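You operate a simulated robot arm through the tools that you are given. There is no shell and no other tool. Be economical: measure what you need, move in short steps, check, and stop when the job is done.

Carry out the task below with a simulated robot arm. There is one attempt and no reset: what you move stays moved.

JOB
Put things in order on the table. At the end: the potato stands where the scrubbing brush stood; the pepper shaker stands where the felt eraser stood; the felt eraser stands on top of the teal dustpan; the scrubbing brush stands where the pepper shaker stood; whatever was shut is shut again. Leave all else as you found it, and nothing knocked over.
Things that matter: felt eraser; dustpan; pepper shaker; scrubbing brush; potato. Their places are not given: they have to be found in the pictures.

The check looks at the end state, three seconds after you hand in, the way a careful person would. Anything else that was tipped, shoved, dropped, spilled or broken makes it a failure.

ROBOT AND FRAMES
A 6-joint arm with a two-finger parallel gripper, fixed in place. Base frame: the origin is at the foot of the arm, x ahead of it, y to its left, z up; the work surface is at about z = 0. Lengths are in m, angles in degrees, forces in N, time in s.
With the tool pointing down near the work surface it reaches from about 0.16 to 0.42 m from the base axis. Its first joint turns from -66.0 to 66.0 degrees. Payload 1.57 kg.
Tool frame: the origin (TCP) lies between the finger pads and is the grasp point; the fingertips stand 0.03 m ahead of it; z points along the fingers, y is the line along which they close. The gripper opens to 0.08 m. The fingers are 0.017 m wide and 0.012 m thick; the gripper's body (0.04 by 0.082 m) begins 0.08 m behind the TCP.
Orientation is told as [roll, pitch, yaw] about the base's x, y, z axes, in that order, counted from this pose: with the fingers straight down and closing along the base's y, the tool's x points along the base's -x, its y along +y and its z along -z.

CONTROLS
- The arm moves only by the tool send_rows. Its argument "targets" is a list of rows, each a list of 3 entries, a list of its own where there are three numbers: the shift along the tool's x, y, z in cm, then the turn, a rotation vector about the tool's x, y, z in degrees, then the opening, from 0 (shut) to 1 (fully open). In form: [[[x, y, z], [ax, ay, az], claw], ...]. A call has 1 to 20 rows; each row is the pose to reach, as a shift and turn from the pose commanded when the call began, along the tool's axes at that moment. Rows are played at 5 a second. More than 0.05 m and 8.6 degrees between two rows, or a gripper value outside its range, and nothing of the call is played. A pose out of reach is approached as far as the arm can. The call stops where the force on the tool passes 40 N (or 10 N more than at its start, if that is more) or the arm is blocked; 0.2 s more then pass. Each finger travels about 0.153 m/s and halts on what it meets, pressing with about 25 N; the grip force reading is that of the motor and also rises with nothing between the fingers. The clock runs only during rows and for 0.2 s after the last one: add rows that repeat a pose to give the fingers time. The reply holds the time, the measured pose of the TCP, the force on the tool along the base axes, the opening and the grip force, in the units named above and with some noise.
- Cameras (640 x 400 px; columns grow to the right, rows downward): "scene" is fixed at [0.0425, -0.3157, 0.4396]; the picture's right is [0.90, -0.43, 0.00], its down [-0.24, -0.51, -0.83] and it looks along [0.35, 0.75, -0.56] (base axes); focal length 315 px, centre (320, 200). "wrist" rides on the gripper at [0.072, -0.007, -0.122] in the tool frame; the picture's right is [0.09, 1.00, 0.00], its down [-0.84, 0.08, -0.54] and it looks along [-0.54, 0.05, 0.84] (tool axes); focal length 238 px, centre (320, 200).
- capture(camera): a new picture of that camera. No time passes.
- measure_at(camera, pixels): for up to 12 pixels [column, row] of the newest picture of that camera ("zoom" is the newest enlarged one), the place [x, y, z] in the base frame of the surface seen there, good to about 0.002 m, but the place of the scene camera against the robot may be out by one fixed shift of up to 0.018 m in any direction. No time passes.
- close_up(camera, box): a new picture of the part [left, top, right, bottom] of that camera's present view, enlarged. No time passes.
- job_done(): hands the job in; it is judged then, once.

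Work in short steps. Measure before you move; look again where a grasp or a placing could have gone wrong, and mend it. You have 80 turns and 34 pictures in all, those below and enlarged ones among them. Open the gripper and draw the arm clear of the work before you hand the job in, unless the task says otherwise; then end with one line.

The tools are called after "Call:" as name(argument=value, ...) on one line, values as JSON. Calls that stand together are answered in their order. send_rows: Moves the arm, as the interface text tells. Its arguments: {"type":"object","properties":{"targets":{"type":"array","items":{"type":"array"}}},"required":["targets"]} The other tools are called the same way: capture (camera) takes a picture; measure_at (camera, pixels) gives the place of the surface under pixels of a picture; close_up (camera, box) takes an enlarged picture of a part of a camera's view; job_done () hands the job in.

At the start:

```text
time: 0.0
position: [0.2728, 0.0623, 0.2265]
ee_rot: [0.1, -0.1, 0.0]
contact_force: [-0.3, 0.6, -0.5]
width: 0.0802
grasp_force: 0.0
```

scene: 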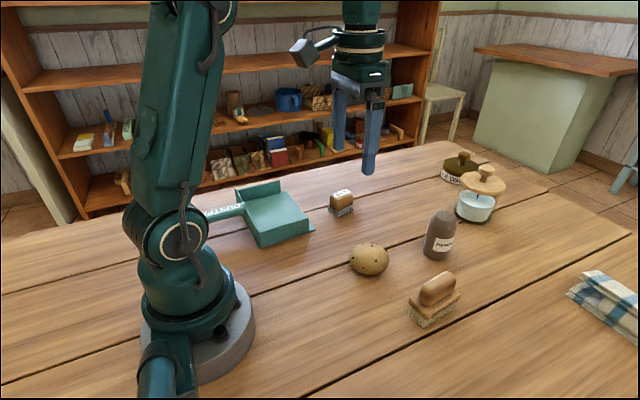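
wrist: 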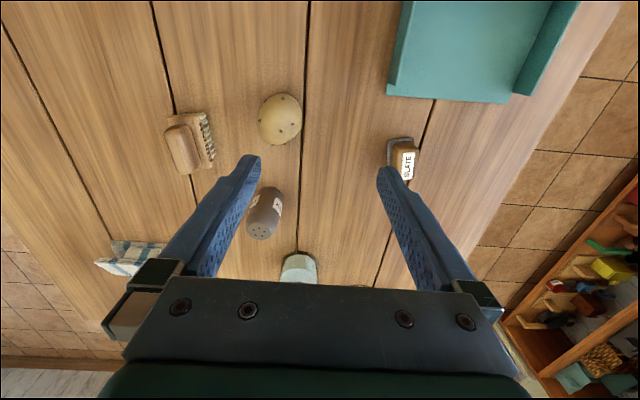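

The wrist picture shows the brush at about (185,145), potato (280,118), shaker (265,213), eraser (403,160) and dustpan (470,50). I'll measure these and take close-ups.

Call:
measure_at(camera="wrist", pixels=[[185, 148], [206, 140], [280, 118], [280, 142], [262, 230], [270, 200], [400, 150], [407, 165], [470, 50], [400, 90], [510, 100], [230, 120]])

Call:
measure_at(camera="scene", pixels=[[437, 285], [432, 315], [369, 250], [368, 270], [442, 218], [436, 255], [342, 196], [342, 212], [275, 215], [275, 240], [258, 190], [390, 300]])

Call:
close_up(camera="scene", box=[180, 160, 340, 260])

Call:
close_up(camera="scene", box=[320, 180, 520, 340])

```text
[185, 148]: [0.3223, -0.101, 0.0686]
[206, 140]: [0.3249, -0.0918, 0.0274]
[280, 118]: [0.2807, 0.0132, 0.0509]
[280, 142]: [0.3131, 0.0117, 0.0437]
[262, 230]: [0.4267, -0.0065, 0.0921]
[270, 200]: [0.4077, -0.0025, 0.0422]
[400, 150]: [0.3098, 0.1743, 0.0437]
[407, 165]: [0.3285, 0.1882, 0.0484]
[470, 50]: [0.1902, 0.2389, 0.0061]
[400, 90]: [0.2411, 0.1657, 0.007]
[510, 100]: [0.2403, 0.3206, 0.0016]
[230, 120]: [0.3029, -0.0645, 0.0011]
```

```text
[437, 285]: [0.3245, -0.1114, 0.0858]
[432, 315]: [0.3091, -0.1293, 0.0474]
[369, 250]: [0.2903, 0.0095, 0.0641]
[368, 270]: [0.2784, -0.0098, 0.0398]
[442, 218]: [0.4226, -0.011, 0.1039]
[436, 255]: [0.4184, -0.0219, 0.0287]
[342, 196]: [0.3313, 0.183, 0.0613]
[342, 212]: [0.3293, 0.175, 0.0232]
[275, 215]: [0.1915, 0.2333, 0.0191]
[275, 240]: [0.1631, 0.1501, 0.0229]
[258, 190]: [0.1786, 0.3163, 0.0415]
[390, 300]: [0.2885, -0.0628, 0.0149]
```

```text
4.00 times, centred on (260, 210) of scene
```

zoom: 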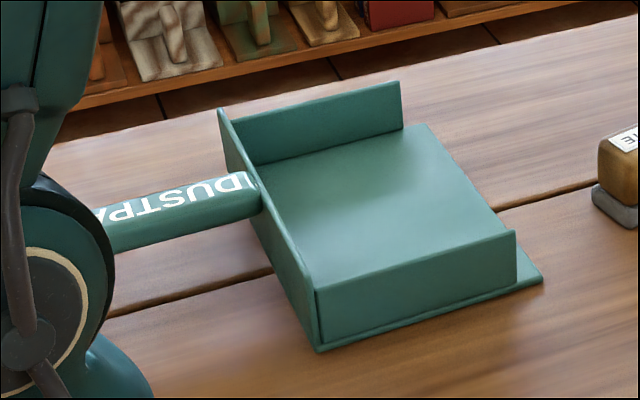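

```text
2.50 times, centred on (420, 260) of scene
```

zoom: 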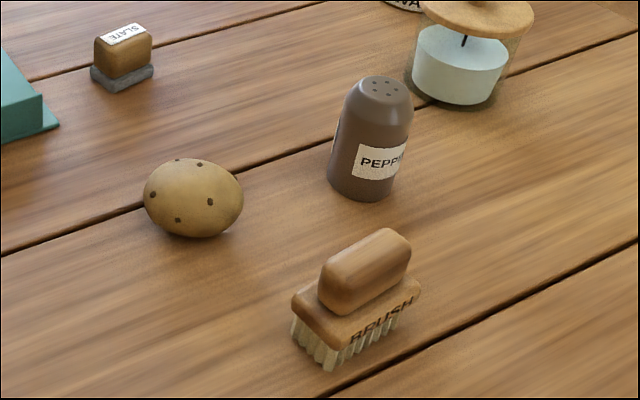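

I'll enlarge the wrist view over the eraser and the brush/potato/shaker group to read orientations and extents.

Call:
close_up(camera="wrist", box=[360, 120, 440, 190])

Call:
close_up(camera="wrist", box=[150, 80, 310, 250])

```text
5.71 times, centred on (400, 155) of wrist
```

zoom: 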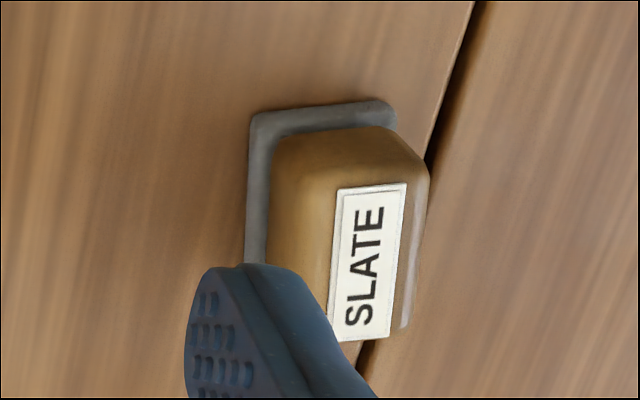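

```text
2.35 times, centred on (230, 165) of wrist
```

zoom: 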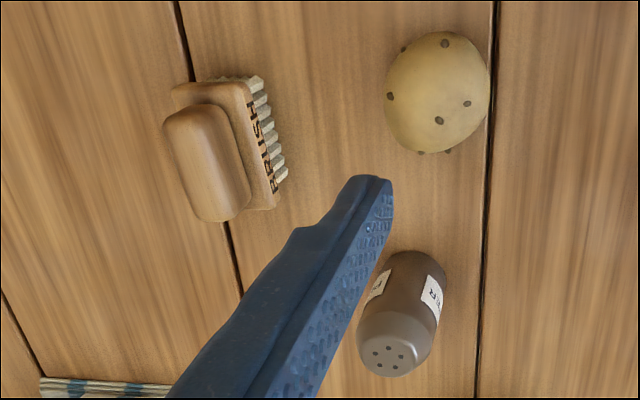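

I'll move to about (0.25, 0.18, 0.23) to see the eraser and dustpan unobstructed.

Call:
send_rows(targets=[[[0.8, 4, 0], [0, 0, 0], 1], [[1.6, 8, 0], [0, 0, 0], 1], [[2.3, 11.8, 0], [0, 0, 0], 1], [[2.3, 11.8, 0], [0, 0, 0], 1]])

Call:
capture(camera="wrist")

```text
time: 1.0
position: [0.2497, 0.1818, 0.2279]
ee_rot: [0.1, 0.0, 0.0]
contact_force: [-1.2, -0.7, -0.1]
width: 0.08
grasp_force: 0.0
```

```text
27 pictures are left
```

wrist: 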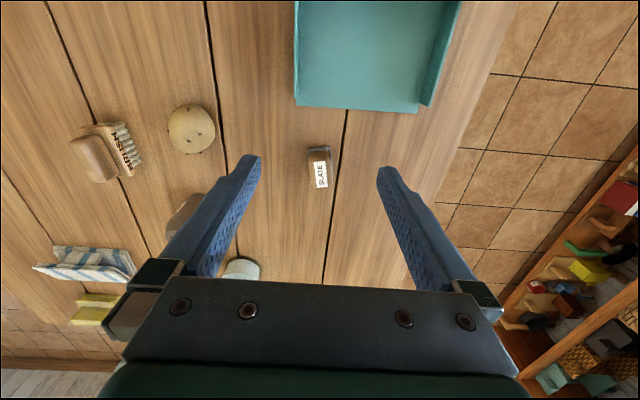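

The eraser is clear at about (319,167). I'll enlarge it to measure its corners.

Call:
close_up(camera="wrist", box=[270, 135, 366, 195])

Call:
measure_at(camera="wrist", pixels=[[300, 102], [418, 110], [300, 20], [430, 60], [296, 60], [424, 100], [370, 50], [442, 20], [360, 4], [450, 4], [360, 104], [408, 90]])

```text
6.67 times, centred on (318, 165) of wrist
```

zoom: 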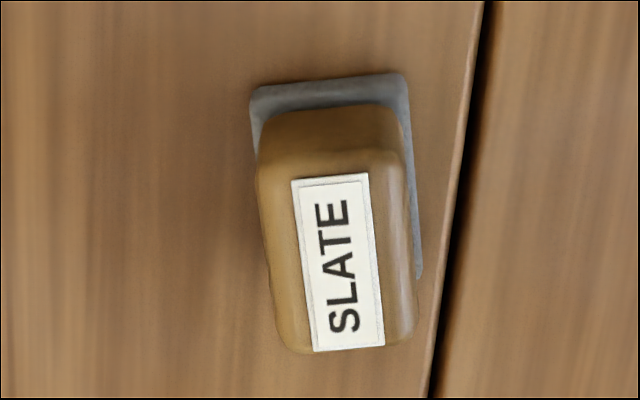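

```text
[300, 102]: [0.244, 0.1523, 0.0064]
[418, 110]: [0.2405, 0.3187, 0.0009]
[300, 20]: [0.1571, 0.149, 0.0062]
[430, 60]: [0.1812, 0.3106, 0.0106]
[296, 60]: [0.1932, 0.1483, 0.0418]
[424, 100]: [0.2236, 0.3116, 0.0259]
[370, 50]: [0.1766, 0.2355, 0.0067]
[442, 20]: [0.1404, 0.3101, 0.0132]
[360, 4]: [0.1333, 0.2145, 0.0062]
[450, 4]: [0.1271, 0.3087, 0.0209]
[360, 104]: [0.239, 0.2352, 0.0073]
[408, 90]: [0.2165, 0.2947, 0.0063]
```

Call:
measure_at(camera="zoom", pixels=[[262, 95], [400, 82], [300, 190], [365, 185], [318, 345], [382, 340], [265, 200], [408, 200], [283, 340], [412, 320], [417, 270], [340, 260]])

```text
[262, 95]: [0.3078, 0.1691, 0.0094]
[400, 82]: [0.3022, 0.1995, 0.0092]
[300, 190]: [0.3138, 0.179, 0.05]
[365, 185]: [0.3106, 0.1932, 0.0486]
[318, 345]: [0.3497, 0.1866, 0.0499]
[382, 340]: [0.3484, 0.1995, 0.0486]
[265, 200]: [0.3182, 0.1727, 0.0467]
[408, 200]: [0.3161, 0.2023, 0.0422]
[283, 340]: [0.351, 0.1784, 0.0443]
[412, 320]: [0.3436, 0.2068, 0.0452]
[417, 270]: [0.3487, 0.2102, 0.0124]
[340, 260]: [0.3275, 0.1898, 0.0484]
```

The eraser is centred near (0.331, 0.190), long axis yawed about 10.5°, top at z 0.05. The pan floor is about x 0.13–0.24, y 0.155–0.305 at z 0.006. I'll go above the eraser with the yaw aligned.

Call:
send_rows(targets=[[[-3, 0.3, 2], [0, 0, -4], 1], [[-6, 0.6, 4], [0, 0, -8], 1], [[-8.1, 0.9, 7], [0, 0, -10.5], 1], [[-8.1, 0.9, 10.8], [0, 0, -10.5], 1], [[-8.1, 0.9, 10.8], [0, 0, -10.5], 1], [[-8.1, 0.9, 10.8], [0, 0, -10.5], 1]])

Call:
capture(camera="wrist")

```text
time: 2.4
position: [0.3326, 0.1896, 0.1184]
ee_rot: [0.1, -0.1, 10.5]
contact_force: [-0.1, 0.2, 0.3]
width: 0.0801
grasp_force: 0.1
```

```text
25 pictures are left
```

wrist: 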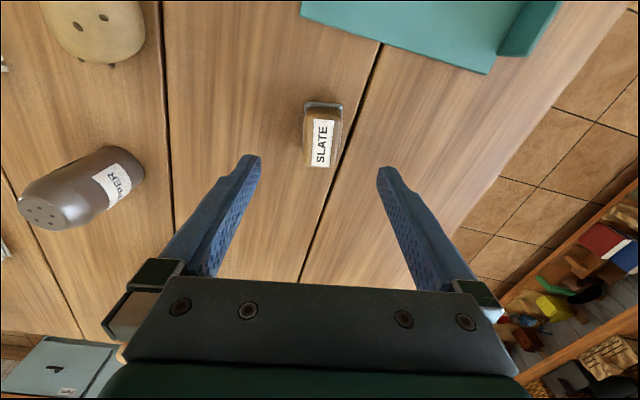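

The eraser is centred between the fingers (322,145). I'll lower to z≈0.042 and close.

Call:
send_rows(targets=[[[0, 0, 3], [0, 0, 0], 1], [[0, 0, 5.5], [0, 0, 0], 1], [[0, 0, 7.6], [0, 0, 0], 1], [[0, 0, 7.6], [0, 0, 0], 1], [[0, 0, 7.6], [0, 0, 0], 0.5], [[0, 0, 7.6], [0, 0, 0], 0.2], [[0, 0, 7.6], [0, 0, 0], 0.2], [[0, 0, 7.6], [0, 0, 0], 0.2]])

```text
time: 4.2
position: [0.3313, 0.1901, 0.041]
ee_rot: [0.1, -0.1, 10.5]
contact_force: [0.0, 0.2, 0.5]
width: 0.0348
grasp_force: 24.8
```

Gripped at 0.035 m. I'll lift 8 cm and carry to above the pan floor centre (0.19, 0.235).

Call:
send_rows(targets=[[[0, 0, -4], [0, 0, 0], 0.2], [[0, 0, -8], [0, 0, 0], 0.2], [[3.2, 1.8, -9], [0, 0, 0], 0.2], [[6.5, 3.5, -9], [0, 0, 0], 0.2], [[9.8, 5.3, -9], [0, 0, 0], 0.2], [[13, 7, -9], [0, 0, 0], 0.2], [[13, 7, -9], [0, 0, 0], 0.2], [[13, 7, -9], [0, 0, 0], 0.2]])

Call:
capture(camera="scene")

```text
time: 6.0
position: [0.189, 0.2333, 0.1324]
ee_rot: [0.0, -0.1, 10.5]
contact_force: [-0.1, -0.2, -0.2]
width: 0.0349
grasp_force: 25.2
```

```text
24 pictures are left
```

scene: 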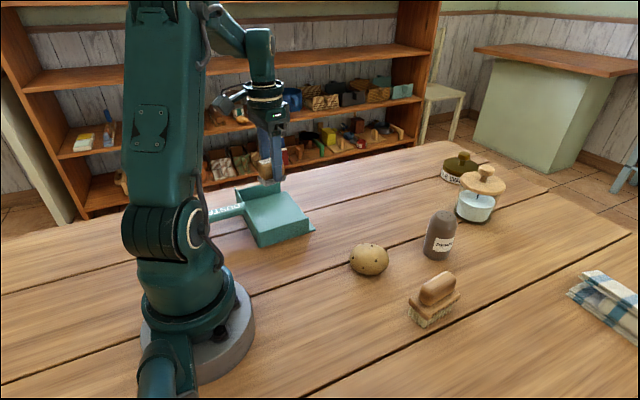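

Held and above the pan (268,172). I'll lower 8.4 cm (eraser bottom ≈ 1 mm above the pan floor at 0.006), and release.

Call:
send_rows(targets=[[[0, 0, 3], [0, 0, 0], 0.2], [[0, 0, 6], [0, 0, 0], 0.2], [[0, 0, 7.8], [0, 0, 0], 0.2], [[0, 0, 8.4], [0, 0, 0], 0.2], [[0, 0, 8.4], [0, 0, 0], 0.2]])

```text
time: 7.2
position: [0.1916, 0.2343, 0.0489]
ee_rot: [0.1, -0.1, 10.5]
contact_force: [-0.4, -0.5, -0.8]
width: 0.0353
grasp_force: 24.9
```

At z 0.049 with no contact yet; I'll go 1 mm further down, release and rise.

Call:
send_rows(targets=[[[0, 0, 0.1], [0, 0, 0], 0.2], [[0, 0, 0.1], [0, 0, 0], 0.5], [[0, 0, 0.1], [0, 0, 0], 0.9], [[0, 0, 0.1], [0, 0, 0], 0.9], [[0, 0, -3], [0, 0, 0], 0.9], [[0, 0, -7], [0, 0, 0], 0.9], [[0, 0, -11], [0, 0, 0], 1], [[0, 0, -11], [0, 0, 0], 1]])

Call:
close_up(camera="scene", box=[180, 130, 340, 260])

```text
time: 9.0
position: [0.1904, 0.2362, 0.1604]
ee_rot: [0.0, 0.0, 10.5]
contact_force: [-0.5, 0.0, -0.4]
width: 0.0799
grasp_force: 0.1
```

```text
3.08 times, centred on (260, 195) of scene
```

zoom: 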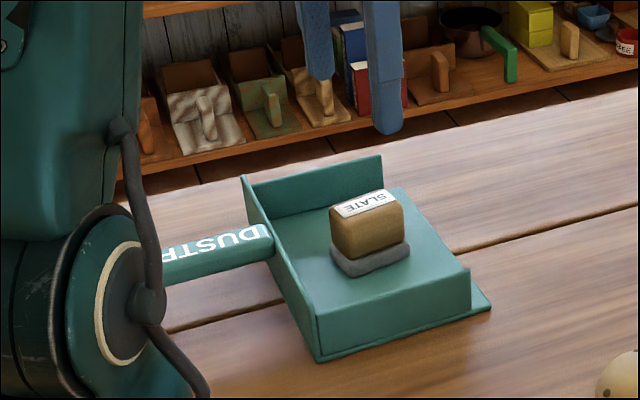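

The eraser sits upright in the pan. Next I'll move to view the shaker, to about (0.31, 0.0, 0.22) with yaw 0.

Call:
send_rows(targets=[[[0, 0, -4], [0, 0, 0], 1], [[-1.2, -4.2, -6], [0, 0, 2], 1], [[-2.5, -8.4, -6], [0, 0, 4], 1], [[-3.7, -12.7, -6], [0, 0, 6], 1], [[-5, -17, -6], [0, 0, 8], 1], [[-6.2, -21.2, -6], [0, 0, 10.5], 1], [[-7.5, -25.4, -6], [0, 0, 10.5], 1], [[-7.5, -25.4, -6], [0, 0, 10.5], 1]])

Call:
capture(camera="wrist")

```text
time: 10.8
position: [0.3106, -0.0028, 0.219]
ee_rot: [0.1, -0.2, 0.0]
contact_force: [0.3, -0.4, 0.9]
width: 0.0799
grasp_force: 0.1
```

```text
22 pictures are left
```

wrist: 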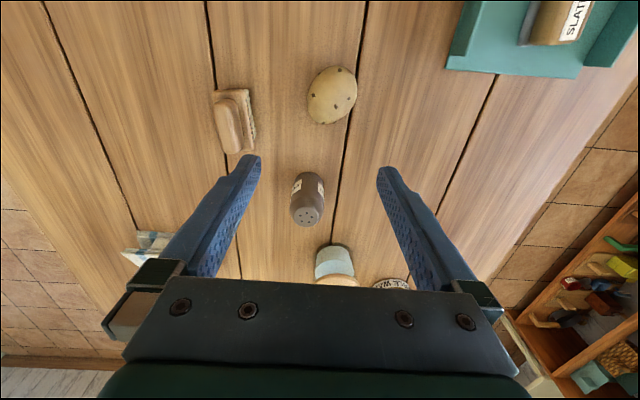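

The shaker is clear at (308,200), brush (234,120), potato (332,95). I'll enlarge the shaker and measure all.

Call:
measure_at(camera="wrist", pixels=[[309, 218], [294, 200], [324, 200], [308, 174], [320, 174], [228, 100], [236, 150], [223, 125], [241, 125], [332, 95], [308, 95], [356, 95]])

Call:
close_up(camera="wrist", box=[200, 60, 376, 240])

```text
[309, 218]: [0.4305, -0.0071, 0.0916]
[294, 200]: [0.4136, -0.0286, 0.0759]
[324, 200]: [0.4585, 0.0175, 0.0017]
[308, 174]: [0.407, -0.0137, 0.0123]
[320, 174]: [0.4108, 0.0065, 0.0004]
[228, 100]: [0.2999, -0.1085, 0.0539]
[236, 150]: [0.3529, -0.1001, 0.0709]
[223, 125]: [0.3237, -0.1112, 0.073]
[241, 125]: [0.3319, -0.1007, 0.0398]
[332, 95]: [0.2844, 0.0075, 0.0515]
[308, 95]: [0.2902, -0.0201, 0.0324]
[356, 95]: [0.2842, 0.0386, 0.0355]
```

```text
2.22 times, centred on (288, 150) of wrist
```

zoom: 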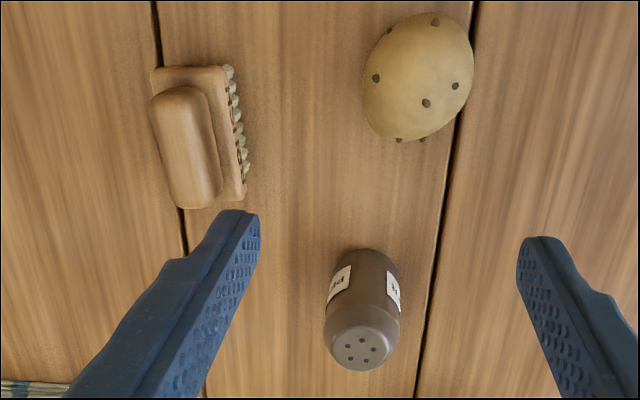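

I'll measure finer on the enlarged picture: shaker top holes (362,350), its flanks and near base, brush block corners, potato outline.

Call:
measure_at(camera="zoom", pixels=[[362, 350], [330, 310], [396, 312], [340, 270], [392, 270], [368, 253], [158, 72], [222, 70], [238, 190], [157, 100], [203, 100], [218, 185]])

Call:
measure_at(camera="zoom", pixels=[[367, 80], [470, 70], [415, 20], [405, 136], [420, 75], [185, 205], [245, 160], [440, 30], [375, 115], [455, 110], [388, 45], [430, 60]])

```text
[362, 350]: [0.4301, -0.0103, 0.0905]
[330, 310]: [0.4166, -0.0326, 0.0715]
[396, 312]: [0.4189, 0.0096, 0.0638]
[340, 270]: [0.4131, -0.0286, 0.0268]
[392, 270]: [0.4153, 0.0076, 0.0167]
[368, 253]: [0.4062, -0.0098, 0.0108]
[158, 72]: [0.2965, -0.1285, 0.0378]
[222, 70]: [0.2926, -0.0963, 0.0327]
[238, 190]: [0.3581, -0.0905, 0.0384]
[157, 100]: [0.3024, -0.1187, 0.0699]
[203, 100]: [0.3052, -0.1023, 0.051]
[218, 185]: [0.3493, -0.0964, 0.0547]
```

```text
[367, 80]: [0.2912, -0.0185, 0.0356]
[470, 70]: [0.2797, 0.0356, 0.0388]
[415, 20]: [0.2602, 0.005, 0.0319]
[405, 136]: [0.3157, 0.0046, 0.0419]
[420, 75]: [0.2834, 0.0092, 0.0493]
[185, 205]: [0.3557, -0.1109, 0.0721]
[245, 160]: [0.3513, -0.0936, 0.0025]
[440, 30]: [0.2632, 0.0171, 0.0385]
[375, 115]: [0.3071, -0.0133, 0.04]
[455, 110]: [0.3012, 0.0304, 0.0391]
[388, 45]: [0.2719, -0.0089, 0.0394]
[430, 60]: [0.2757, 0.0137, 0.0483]
```

The shaker centre is about (0.429, -0.011), diameter 0.044, height 0.092. Before reaching there I'll measure the jar next to it for finger clearance.

Call:
measure_at(camera="scene", pixels=[[456, 210], [475, 220], [492, 215], [460, 188], [480, 190], [483, 170], [470, 180], [500, 188], [442, 218], [436, 257]])

Call:
measure_at(camera="wrist", pixels=[[316, 250], [335, 248], [316, 270], [335, 265], [340, 281]])

```text
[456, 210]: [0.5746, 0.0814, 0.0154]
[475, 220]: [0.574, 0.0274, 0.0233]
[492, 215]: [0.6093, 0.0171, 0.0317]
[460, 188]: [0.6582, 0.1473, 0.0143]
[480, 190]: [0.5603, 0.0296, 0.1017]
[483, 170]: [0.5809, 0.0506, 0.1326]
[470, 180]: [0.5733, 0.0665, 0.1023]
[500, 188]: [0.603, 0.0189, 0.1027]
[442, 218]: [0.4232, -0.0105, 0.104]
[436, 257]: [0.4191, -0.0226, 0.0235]
```

```text
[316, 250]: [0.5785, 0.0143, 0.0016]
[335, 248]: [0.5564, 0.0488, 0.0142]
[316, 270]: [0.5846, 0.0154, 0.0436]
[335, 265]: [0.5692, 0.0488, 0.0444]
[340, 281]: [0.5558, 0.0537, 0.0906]
```

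The jar is beyond x 0.55, well clear. I'll move above the shaker at z≈0.15.

Call:
send_rows(targets=[[[-3, -0.2, 2], [0, 0, 0], 1], [[-6, -0.4, 4], [0, 0, 0], 1], [[-9, -0.6, 5], [0, 0, 0], 1], [[-11.8, -0.8, 7], [0, 0, 0], 1], [[-11.8, -0.8, 7], [0, 0, 0], 1], [[-11.8, -0.8, 7], [0, 0, 0], 1]])

Call:
capture(camera="wrist")

```text
time: 12.2
position: [0.3976, -0.0105, 0.1397]
ee_rot: [0.2, 0.0, 0.0]
contact_force: [-0.3, 0.7, 0.2]
width: 0.08
grasp_force: 0.0
out of reach, approached as far as the arm can: row 3, 4, 5, 6
```

```text
20 pictures are left
```

wrist: 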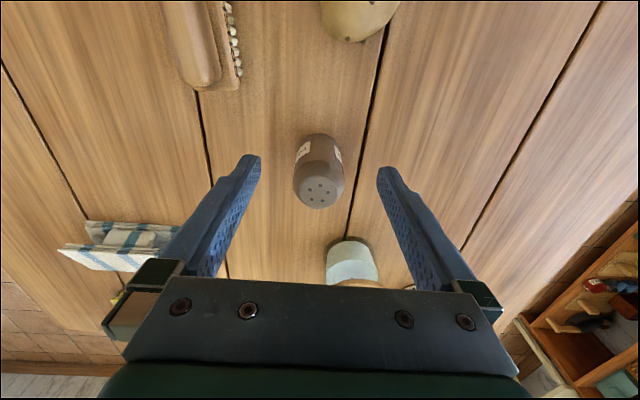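

Out of reach vertically: it stopped at x 0.398. I'll tilt the fingers outward by 24° (turn −24 about tool y), pulling back slightly to get a well-defined pose.

Call:
send_rows(targets=[[[1, 0, 0], [0, -8, 0], 1], [[2, 0, 0], [0, -16, 0], 1], [[2, 0, 0], [0, -24, 0], 1], [[2, 0, 0], [0, -24, 0], 1], [[2, 0, 0], [0, -24, 0], 1]])

```text
time: 13.4
position: [0.3759, -0.0111, 0.1411]
ee_rot: [0.1, -24.0, -0.1]
contact_force: [0.3, -0.3, 0.0]
width: 0.0802
grasp_force: 0.0
out of reach, approached as far as the arm can: row 1
```

Now tilted −24° at (0.376, −0.011, 0.141). I'll advance along the tool axis to (0.429, −0.011, 0.052), fingers straddling the shaker.

Call:
send_rows(targets=[[[-1.2, 0, 2], [0, 0, 0], 1], [[-1.2, 0, 5], [0, 0, 0], 1], [[-1.2, 0, 8], [0, 0, 0], 1], [[-1.2, 0, 10.3], [0, 0, 0], 1], [[-1.2, 0, 10.3], [0, 0, 0], 1], [[-1.2, 0, 10.3], [0, 0, 0], 1]])

Call:
close_up(camera="scene", box=[380, 160, 500, 280])

```text
time: 14.8
position: [0.4295, -0.0096, 0.0503]
ee_rot: [0.1, -24.1, 0.0]
contact_force: [0.0, 0.1, -1.1]
width: 0.08
grasp_force: 0.0
```

```text
3.33 times, centred on (440, 220) of scene
```

zoom: 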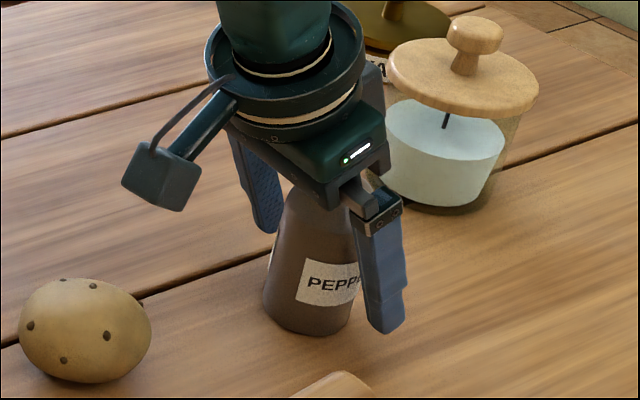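

The fingers straddle the shaker. I'll close and lift slightly along the base vertical.

Call:
send_rows(targets=[[[0, 0, 0], [0, 0, 0], 0.7], [[0, 0, 0], [0, 0, 0], 0.4], [[0, 0, 0], [0, 0, 0], 0.3], [[0, 0, 0], [0, 0, 0], 0.3]])

```text
time: 15.8
position: [0.4285, -0.0094, 0.0519]
ee_rot: [0.2, -24.1, -0.1]
contact_force: [-0.3, 0.9, -0.2]
width: 0.0465
grasp_force: 25.0
```

Gripped (0.0465). I'll lift while pulling back, then carry over to (0.331, 0.190), holding the same tilt.

Call:
send_rows(targets=[[[-0.76, 0, -2.95], [0, 0, 0], 0.3], [[-0.61, 0, -6.3], [0, 0, 0], 0.3], [[0, 3, -9.85], [0, 0, 0], 0.3], [[1.82, 7, -10.67], [0, 0, 0], 0.3], [[3.65, 11, -11.48], [0, 0, 0], 0.3], [[5.29, 15.4, -12.2], [0, 0, 0], 0.3], [[5.29, 20, -12.2], [0, 0, 0], 0.3], [[5.29, 20, -12.2], [0, 0, 0], 0.3], [[5.29, 20, -12.2], [0, 0, 0], 0.3]])

Call:
capture(camera="scene")

```text
time: 17.8
position: [0.3323, 0.1877, 0.1396]
ee_rot: [0.2, -24.1, -0.1]
contact_force: [-0.1, -0.2, -0.6]
width: 0.0466
grasp_force: 24.8
```

```text
18 pictures are left
```

scene: 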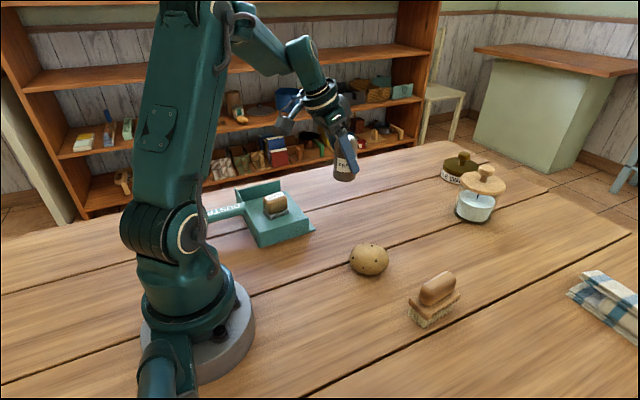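

The shaker is held upright over the eraser's old spot. I'll lower 8.8 cm straight down.

Call:
send_rows(targets=[[[1.22, 0.1, 2.74], [0, 0, 0], 0.3], [[2.44, 0.1, 5.48], [0, 0, 0], 0.3], [[3.2, 0.1, 7.2], [0, 0, 0], 0.3], [[3.58, 0.1, 8.04], [0, 0, 0], 0.3], [[3.58, 0.1, 8.04], [0, 0, 0], 0.3]])

Call:
close_up(camera="scene", box=[280, 130, 400, 230])

```text
time: 19.0
position: [0.3302, 0.191, 0.0532]
ee_rot: [0.1, -24.1, -0.1]
contact_force: [-0.4, 0.6, -1.7]
width: 0.0465
grasp_force: 25.0
```

```text
4.00 times, centred on (340, 180) of scene
```

zoom: 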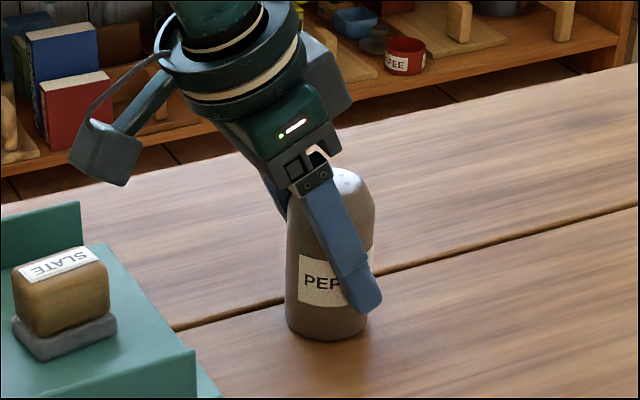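

It is upright and about 1–2 mm up. I'll ease down 1.5 mm, open, and back out along the tool axis.

Call:
send_rows(targets=[[[0.06, 0, 0.14], [0, 0, 0], 0.3], [[0.06, 0, 0.14], [0, 0, 0], 0.3], [[0.06, 0, 0.14], [0, 0, 0], 0.6], [[0.06, 0, 0.14], [0, 0, 0], 1], [[0.06, 0, 0.14], [0, 0, 0], 1], [[0.06, 0, -3], [0, 0, 0], 1], [[0.06, 0, -7], [0, 0, 0], 1], [[0.06, 0, -11], [0, 0, 0], 1], [[0.06, 0, -15], [0, 0, 0], 1], [[0.06, 0, -15], [0, 0, 0], 1]])

Call:
capture(camera="wrist")

```text
time: 21.2
position: [0.2698, 0.1911, 0.1892]
ee_rot: [0.3, -24.2, 0.0]
contact_force: [-0.1, -0.7, 0.0]
width: 0.0799
grasp_force: 0.0
```

```text
16 pictures are left
```

wrist: 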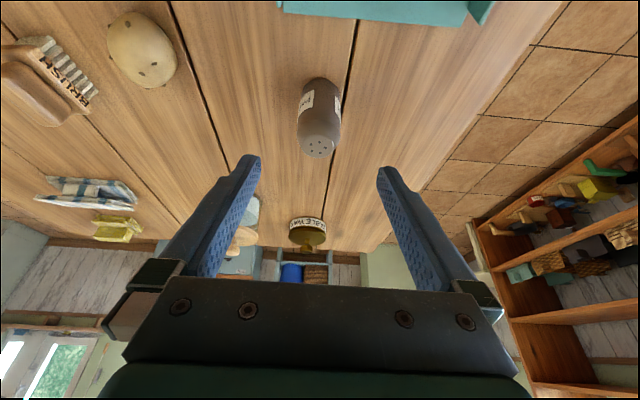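

The shaker stands upright at the eraser's place (319,120). Next is the brush, at about (0.327, −0.1095), yaw ≈6°. I'll go to a pre-grasp pose with the same tilt, plus 6° yaw, 13 cm back along the tool axis. I also measure the shaker.

Call:
measure_at(camera="wrist", pixels=[[319, 147], [318, 80], [300, 110], [339, 112]])

Call:
send_rows(targets=[[[0, -4, 0], [0, 0, 0], 1], [[0, -8.5, 0], [0, 0, 0], 1], [[0, -13, 0], [0, 0, 0], 1], [[0, -17.5, 0], [0, 0, 0], 1], [[0.2, -22, 0.8], [-0.8, 0, -1.8], 1], [[0.4, -26.5, 1.6], [-1.6, 0, -3.6], 1], [[0.65, -30.6, 2.45], [-2.44, 0, -5.48], 1], [[0.65, -30.6, 2.45], [-2.44, 0, -5.48], 1], [[0.65, -30.6, 2.45], [-2.44, 0, -5.48], 1]])

Call:
capture(camera="wrist")

```text
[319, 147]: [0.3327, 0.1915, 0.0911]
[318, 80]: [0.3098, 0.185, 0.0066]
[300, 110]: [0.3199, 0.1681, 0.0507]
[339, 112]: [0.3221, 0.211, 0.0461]
```

```text
time: 23.2
position: [0.2752, -0.117, 0.1632]
ee_rot: [0.2, -24.1, 5.8]
contact_force: [-1.1, 0.0, 0.6]
width: 0.08
grasp_force: 0.0
```

```text
15 pictures are left
```

wrist: 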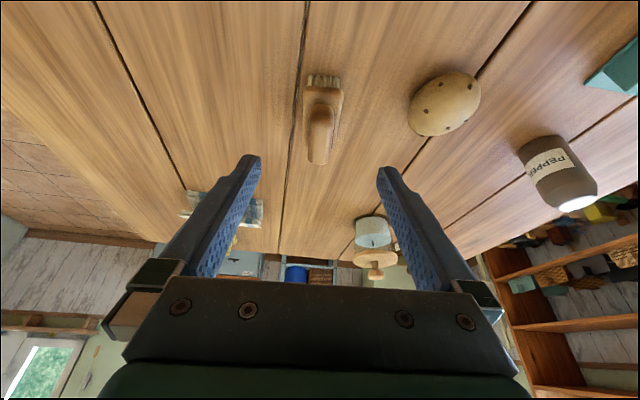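

The brush is straight ahead at (322,118), nearly aligned. I'll enlarge and measure its block corners.

Call:
close_up(camera="wrist", box=[272, 60, 372, 180])

```text
3.33 times, centred on (322, 120) of wrist
```

zoom: 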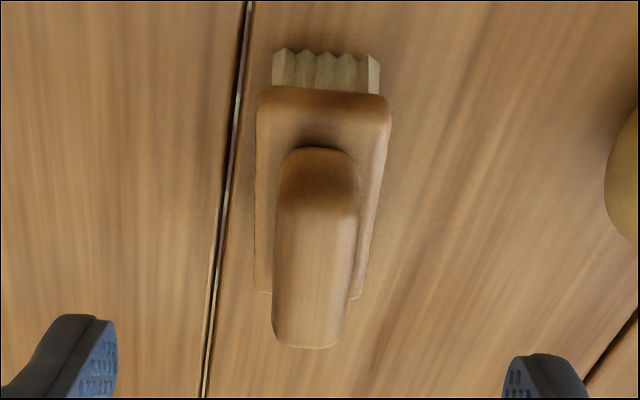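

Measuring the block corners (262,95), (388,100), sides and rear corners, plus the handle edges.

Call:
measure_at(camera="zoom", pixels=[[262, 98], [388, 102], [260, 180], [377, 190], [258, 285], [357, 290], [282, 200], [352, 200], [276, 325], [345, 325], [310, 260], [325, 70]])

```text
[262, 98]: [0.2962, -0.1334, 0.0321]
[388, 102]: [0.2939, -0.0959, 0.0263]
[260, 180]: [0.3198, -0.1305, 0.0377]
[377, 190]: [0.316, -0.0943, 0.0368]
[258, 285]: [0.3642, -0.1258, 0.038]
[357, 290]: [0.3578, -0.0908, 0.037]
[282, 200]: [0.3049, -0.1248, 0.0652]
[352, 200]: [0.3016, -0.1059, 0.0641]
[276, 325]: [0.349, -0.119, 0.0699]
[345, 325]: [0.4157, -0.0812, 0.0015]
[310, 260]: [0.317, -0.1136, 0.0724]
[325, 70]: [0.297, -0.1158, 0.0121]
```

The brush centre is (0.328, −0.1115), yaw 5.6°, directly along the tool axis. I'll advance 13.1 cm to z≈0.043.

Call:
send_rows(targets=[[[0, 0, 4], [0, 0, 0], 1], [[0, 0, 8], [0, 0, 0], 1], [[0, 0, 11], [0, 0, 0], 1], [[0, 0, 13.1], [0, 0, 0], 1], [[0, 0, 13.1], [0, 0, 0], 1], [[0, 0, 13.1], [0, 0, 0], 1]])

Call:
close_up(camera="scene", box=[370, 230, 510, 340])

```text
time: 24.6
position: [0.3277, -0.1093, 0.0411]
ee_rot: [0.1, -24.1, 5.9]
contact_force: [-0.4, -0.1, 0.1]
width: 0.0799
grasp_force: 0.2
```

```text
3.64 times, centred on (440, 285) of scene
```

zoom: 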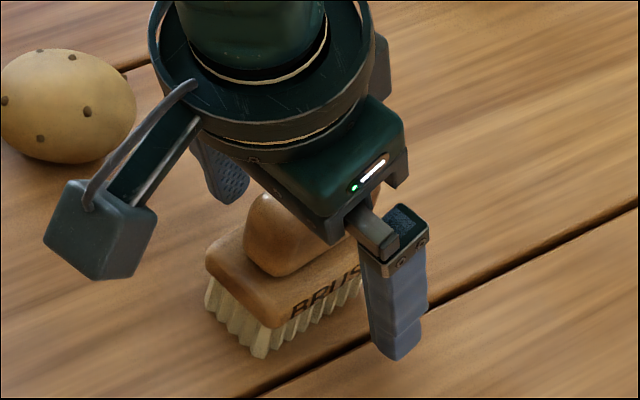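

The fingers straddle the block. I'll close.

Call:
send_rows(targets=[[[0, 0, 0], [0, 0, 0], 0.7], [[0, 0, 0], [0, 0, 0], 0.4], [[0, 0, 0], [0, 0, 0], 0.2], [[0, 0, 0], [0, 0, 0], 0.2]])

```text
time: 25.6
position: [0.3275, -0.1096, 0.0423]
ee_rot: [0.2, -24.1, 6.0]
contact_force: [0.4, -0.1, -0.1]
width: 0.0395
grasp_force: 24.8
```

Gripped (0.0395). I'll lift 6 cm and carry to above the shaker's old place (0.429, −0.0105), ending 3.5 cm up.

Call:
send_rows(targets=[[[-1.22, 0, -2.74], [0, 0, 0], 0.2], [[-2.44, 0, -5.48], [0, 0, 0], 0.2], [[-5.18, 2.5, -4.26], [0, 0, 0], 0.2], [[-7.93, 5, -3.04], [0, 0, 0], 0.2], [[-10.67, 7.2, -1.82], [0, 0, 0], 0.2], [[-11.63, 8.83, -0.3], [0, 0, 0], 0.2], [[-11.6, 8.83, 1.33], [0, 0, 0], 0.2], [[-11.6, 8.83, 1.33], [0, 0, 0], 0.2], [[-11.6, 8.83, 1.33], [0, 0, 0], 0.2]])

Call:
close_up(camera="scene", box=[340, 140, 520, 320])

```text
time: 27.6
position: [0.4275, -0.0111, 0.0798]
ee_rot: [0.1, -24.1, 6.0]
contact_force: [0.5, -0.6, -1.4]
width: 0.0393
grasp_force: 25.2
```

```text
2.22 times, centred on (430, 230) of scene
```

zoom: 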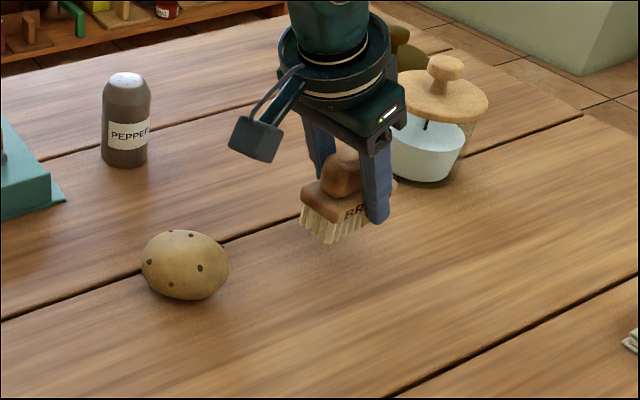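

The brush is held about level over the target. I'll lower 3.5 cm.

Call:
send_rows(targets=[[[0.7, 0, 1.6], [0, 0, 0], 0.2], [[1.1, 0, 2.6], [0, 0, 0], 0.2], [[1.33, 0, 3.15], [0, 0, 0], 0.2], [[1.33, 0, 3.15], [0, 0, 0], 0.2]])

Call:
close_up(camera="scene", box=[380, 170, 500, 280])

```text
time: 28.6
position: [0.4292, -0.0124, 0.0448]
ee_rot: [0.2, -24.2, 5.9]
contact_force: [0.3, 0.3, -1.5]
width: 0.0393
grasp_force: 25.2
```

```text
3.64 times, centred on (440, 225) of scene
```

zoom: 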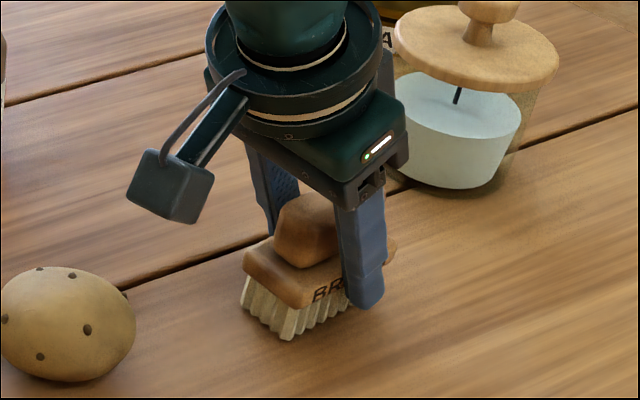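

Down at z 0.045, about 1–2 mm above the grasp height. I'll ease down another 1.5 mm, release, and back out along the tool axis.

Call:
send_rows(targets=[[[0.06, 0, 0.14], [0, 0, 0], 0.2], [[0.06, 0, 0.14], [0, 0, 0], 0.2], [[0.06, 0, 0.14], [0, 0, 0], 0.6], [[0.06, 0, 0.14], [0, 0, 0], 1], [[0.06, 0, 0.14], [0, 0, 0], 1], [[0.06, 0, -3], [0, 0, 0], 1], [[0.06, 0, -7], [0, 0, 0], 1], [[0.06, 0, -11], [0, 0, 0], 1], [[0.06, 0, -15], [0, 0, 0], 1], [[0.06, 0, -15], [0, 0, 0], 1]])

Call:
capture(camera="wrist")

```text
time: 30.8
position: [0.3655, -0.0192, 0.1825]
ee_rot: [0.2, -24.1, 5.9]
contact_force: [-0.5, 0.0, 0.7]
width: 0.0798
grasp_force: 0.1
```

```text
10 pictures are left
```

wrist: 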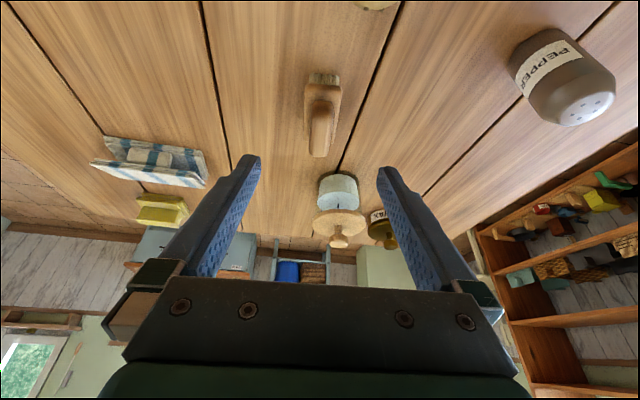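

The brush stands at the shaker's old place (322,110). Now I'll untilt and move above the potato, to about (0.28, 0.01, 0.18).

Call:
measure_at(camera="wrist", pixels=[[308, 86], [341, 90], [312, 125], [321, 145], [307, 120], [337, 120]])

Call:
send_rows(targets=[[[2.5, 1.2, -1.1], [0, 8, 0], 1], [[5, 2.5, -2.2], [0, 16, 0], 1], [[7.5, 3.78, -3.34], [0, 24, 0], 1], [[7.5, 3.78, -3.34], [0, 24, 0], 1], [[7.5, 3.78, -3.34], [0, 24, 0], 1]])

Call:
close_up(camera="wrist", box=[240, 60, 400, 200])

```text
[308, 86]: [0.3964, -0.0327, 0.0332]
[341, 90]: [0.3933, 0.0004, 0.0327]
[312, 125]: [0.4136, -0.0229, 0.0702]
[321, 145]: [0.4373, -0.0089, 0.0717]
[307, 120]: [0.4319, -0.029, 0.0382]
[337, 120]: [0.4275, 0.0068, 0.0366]
```

```text
time: 32.0
position: [0.2809, 0.0098, 0.1821]
ee_rot: [0.1, -0.1, 5.9]
contact_force: [0.0, -0.7, -0.9]
width: 0.0797
grasp_force: 0.1
```

```text
2.86 times, centred on (320, 130) of wrist
```

zoom: 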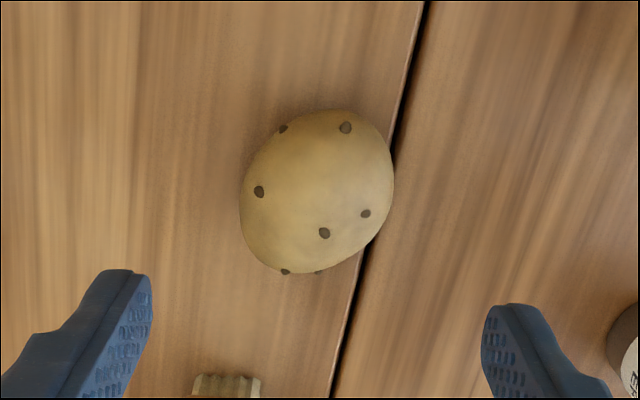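

Measuring the potato's outline and top in this enlarged view.

Call:
measure_at(camera="zoom", pixels=[[243, 195], [391, 170], [270, 140], [375, 130], [320, 113], [250, 235], [285, 268], [320, 268], [360, 245], [385, 215], [315, 190], [320, 215]])

```text
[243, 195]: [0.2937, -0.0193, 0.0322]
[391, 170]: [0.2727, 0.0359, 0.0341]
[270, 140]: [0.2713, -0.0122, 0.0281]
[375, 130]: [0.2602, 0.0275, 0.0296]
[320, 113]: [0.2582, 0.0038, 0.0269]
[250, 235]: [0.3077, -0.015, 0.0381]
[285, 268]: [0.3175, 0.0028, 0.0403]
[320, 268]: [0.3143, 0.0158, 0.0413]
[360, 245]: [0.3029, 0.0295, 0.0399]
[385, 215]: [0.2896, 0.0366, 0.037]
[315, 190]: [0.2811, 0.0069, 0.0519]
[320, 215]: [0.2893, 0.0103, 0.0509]
```

The potato is centred at about (0.2875, 0.009). Its short axis (≈0.052) points at about 50° from x, so I'll yaw to −40° and descend part way.

Call:
send_rows(targets=[[[-0.65, -0.15, 0], [0, 0, 7.6], 1], [[-0.65, -0.15, 0], [0, 0, 15.2], 1], [[-0.65, -0.15, 0], [0, 0, 23], 1], [[-0.65, -0.15, 2], [0, 0, 31], 1], [[-0.65, -0.15, 4], [0, 0, 38.5], 1], [[-0.65, -0.15, 7], [0, 0, 46], 1], [[-0.65, -0.15, 7], [0, 0, 46], 1], [[-0.65, -0.15, 7], [0, 0, 46], 1]])

Call:
capture(camera="wrist")

```text
time: 33.8
position: [0.2869, 0.0092, 0.1124]
ee_rot: [0.2, 0.0, -40.1]
contact_force: [-0.3, -0.5, 0.5]
width: 0.0798
grasp_force: 0.1
```

```text
8 pictures are left
```

wrist: 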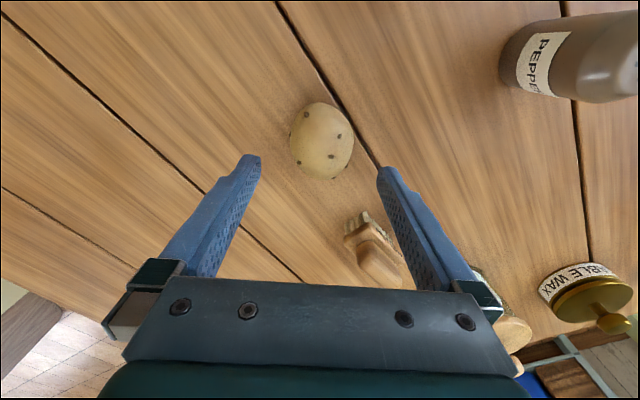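

The potato is centred (321,140), long axis between the fingers. I'll lower to z≈0.036 and close.

Call:
send_rows(targets=[[[0, 0, 3], [0, 0, 0], 1], [[0, 0, 6], [0, 0, 0], 1], [[0, 0, 7.6], [0, 0, 0], 1], [[0, 0, 7.6], [0, 0, 0], 1], [[0, 0, 7.6], [0, 0, 0], 0.7], [[0, 0, 7.6], [0, 0, 0], 0.5], [[0, 0, 7.6], [0, 0, 0], 0.4], [[0, 0, 7.6], [0, 0, 0], 0.4]])

```text
time: 35.6
position: [0.2878, 0.0111, 0.0348]
ee_rot: [0.2, -0.1, -40.0]
contact_force: [-0.2, 0.1, -0.3]
width: 0.0562
grasp_force: 25.3
```

Gripped at 0.056. I'll lift and carry to the brush's old place (0.328, −0.1115).

Call:
send_rows(targets=[[[0, 0, -3], [0, 0, 0], 0.4], [[0, 0, -7], [0, 0, 0], 0.4], [[-3.6, -2.2, -7], [0, 0, 0], 0.4], [[-7.3, -4.5, -7], [0, 0, 0], 0.4], [[-10.88, -6.67, -7], [0, 0, 0], 0.4], [[-10.88, -6.67, -7], [0, 0, 0], 0.4], [[-10.88, -6.67, -7], [0, 0, 0], 0.4]])

Call:
capture(camera="scene")

```text
time: 37.2
position: [0.3303, -0.1093, 0.1038]
ee_rot: [0.3, 0.1, -40.0]
contact_force: [-0.7, -0.2, -1.1]
width: 0.0563
grasp_force: 25.3
```

```text
7 pictures are left
```

scene: 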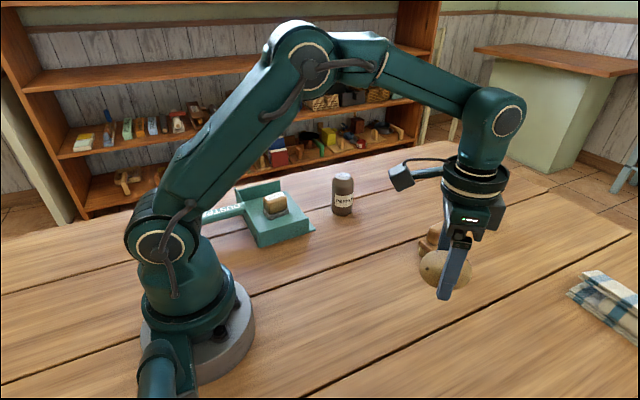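

The potato is held over the brush's old place. I'll lower 6.9 cm.

Call:
send_rows(targets=[[[0, -0.1, 3], [0, 0, 0], 0.4], [[0, -0.1, 5.5], [0, 0, 0], 0.4], [[0, -0.1, 6.9], [0, 0, 0], 0.4], [[0, -0.1, 6.9], [0, 0, 0], 0.4]])

```text
time: 38.2
position: [0.3293, -0.1097, 0.038]
ee_rot: [0.1, 0.0, -40.1]
contact_force: [0.8, 0.0, -1.5]
width: 0.0563
grasp_force: 25.8
```

I'll ease down 1 mm more, release and rise.

Call:
send_rows(targets=[[[0, 0, 0.12], [0, 0, 0], 0.4], [[0, 0, 0.12], [0, 0, 0], 0.4], [[0, 0, 0.12], [0, 0, 0], 0.72], [[0, 0, 0.12], [0, 0, 0], 0.9], [[0, 0, 0.12], [0, 0, 0], 1], [[0, 0, -3], [0, 0, 0], 1], [[0, 0, -7], [0, 0, 0], 1], [[1, 0, -11], [0, 0, 0], 1], [[4, 0, -13], [0, 0, 0], 1], [[4, 0, -13], [0, 0, 0], 1]])

Call:
capture(camera="wrist")

Call:
capture(camera="scene")

```text
time: 40.4
position: [0.2963, -0.0865, 0.1697]
ee_rot: [0.1, -0.1, -40.0]
contact_force: [0.8, 0.5, 0.2]
width: 0.0804
grasp_force: 0.0
```

```text
6 pictures are left
```

wrist: 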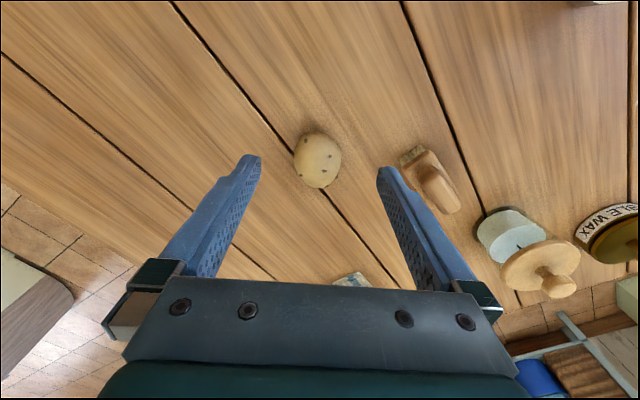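

```text
5 pictures are left
```

scene: 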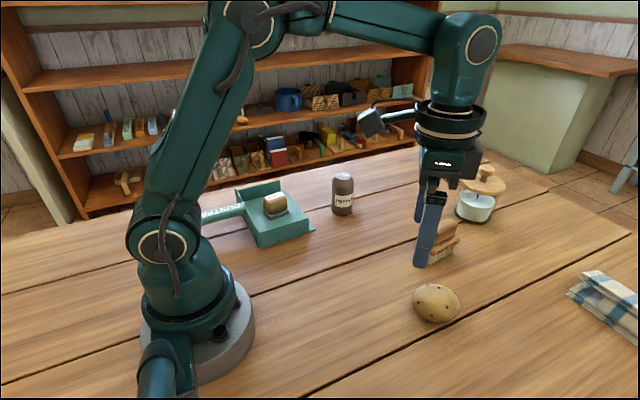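

The potato now rests at (317,160) in the wrist view. I'll measure its place and draw the arm back and up.

Call:
measure_at(camera="wrist", pixels=[[317, 155], [294, 160], [340, 160], [315, 133], [317, 185]])

Call:
send_rows(targets=[[[3, 0, -2], [0, 0, 0], 1], [[6, 2, -4], [0, 0, 0], 1], [[8, 4, -5], [0, 0, 0], 1], [[8, 7, -5], [0, 0, 0], 1], [[8, 7, -5], [0, 0, 0], 1]])

Call:
capture(camera="scene")

```text
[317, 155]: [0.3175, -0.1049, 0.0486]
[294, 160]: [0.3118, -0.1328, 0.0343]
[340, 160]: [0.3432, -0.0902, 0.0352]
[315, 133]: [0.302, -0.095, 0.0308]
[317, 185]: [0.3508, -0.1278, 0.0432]
```

```text
time: 41.6
position: [0.2799, 0.0179, 0.2189]
ee_rot: [0.2, -0.1, -40.0]
contact_force: [-0.5, 0.4, 0.6]
width: 0.0799
grasp_force: 0.1
```

```text
4 pictures are left
```

scene: 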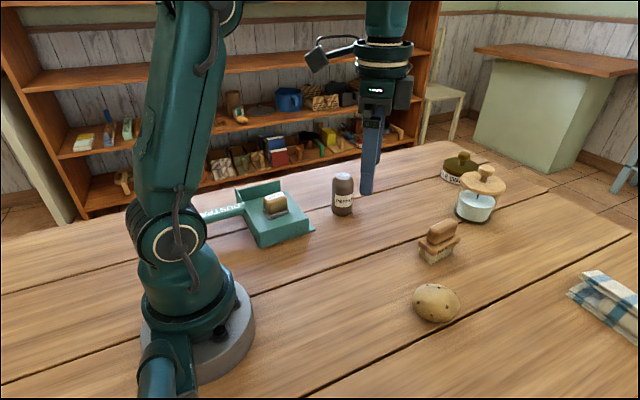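

Potato centre is about (0.327, −0.111), matching the brush's old place. The scene picture shows everything upright, nothing else disturbed, and the arm clear, so I'm handing in.

Call:
job_done()

```text
The job is handed in.
```

The job is handed in: the potato, pepper shaker and scrubbing brush are each within a few millimetres of their target spots, the felt eraser is upright on the teal dustpan, nothing was knocked over, and nothing had been opened or shut.
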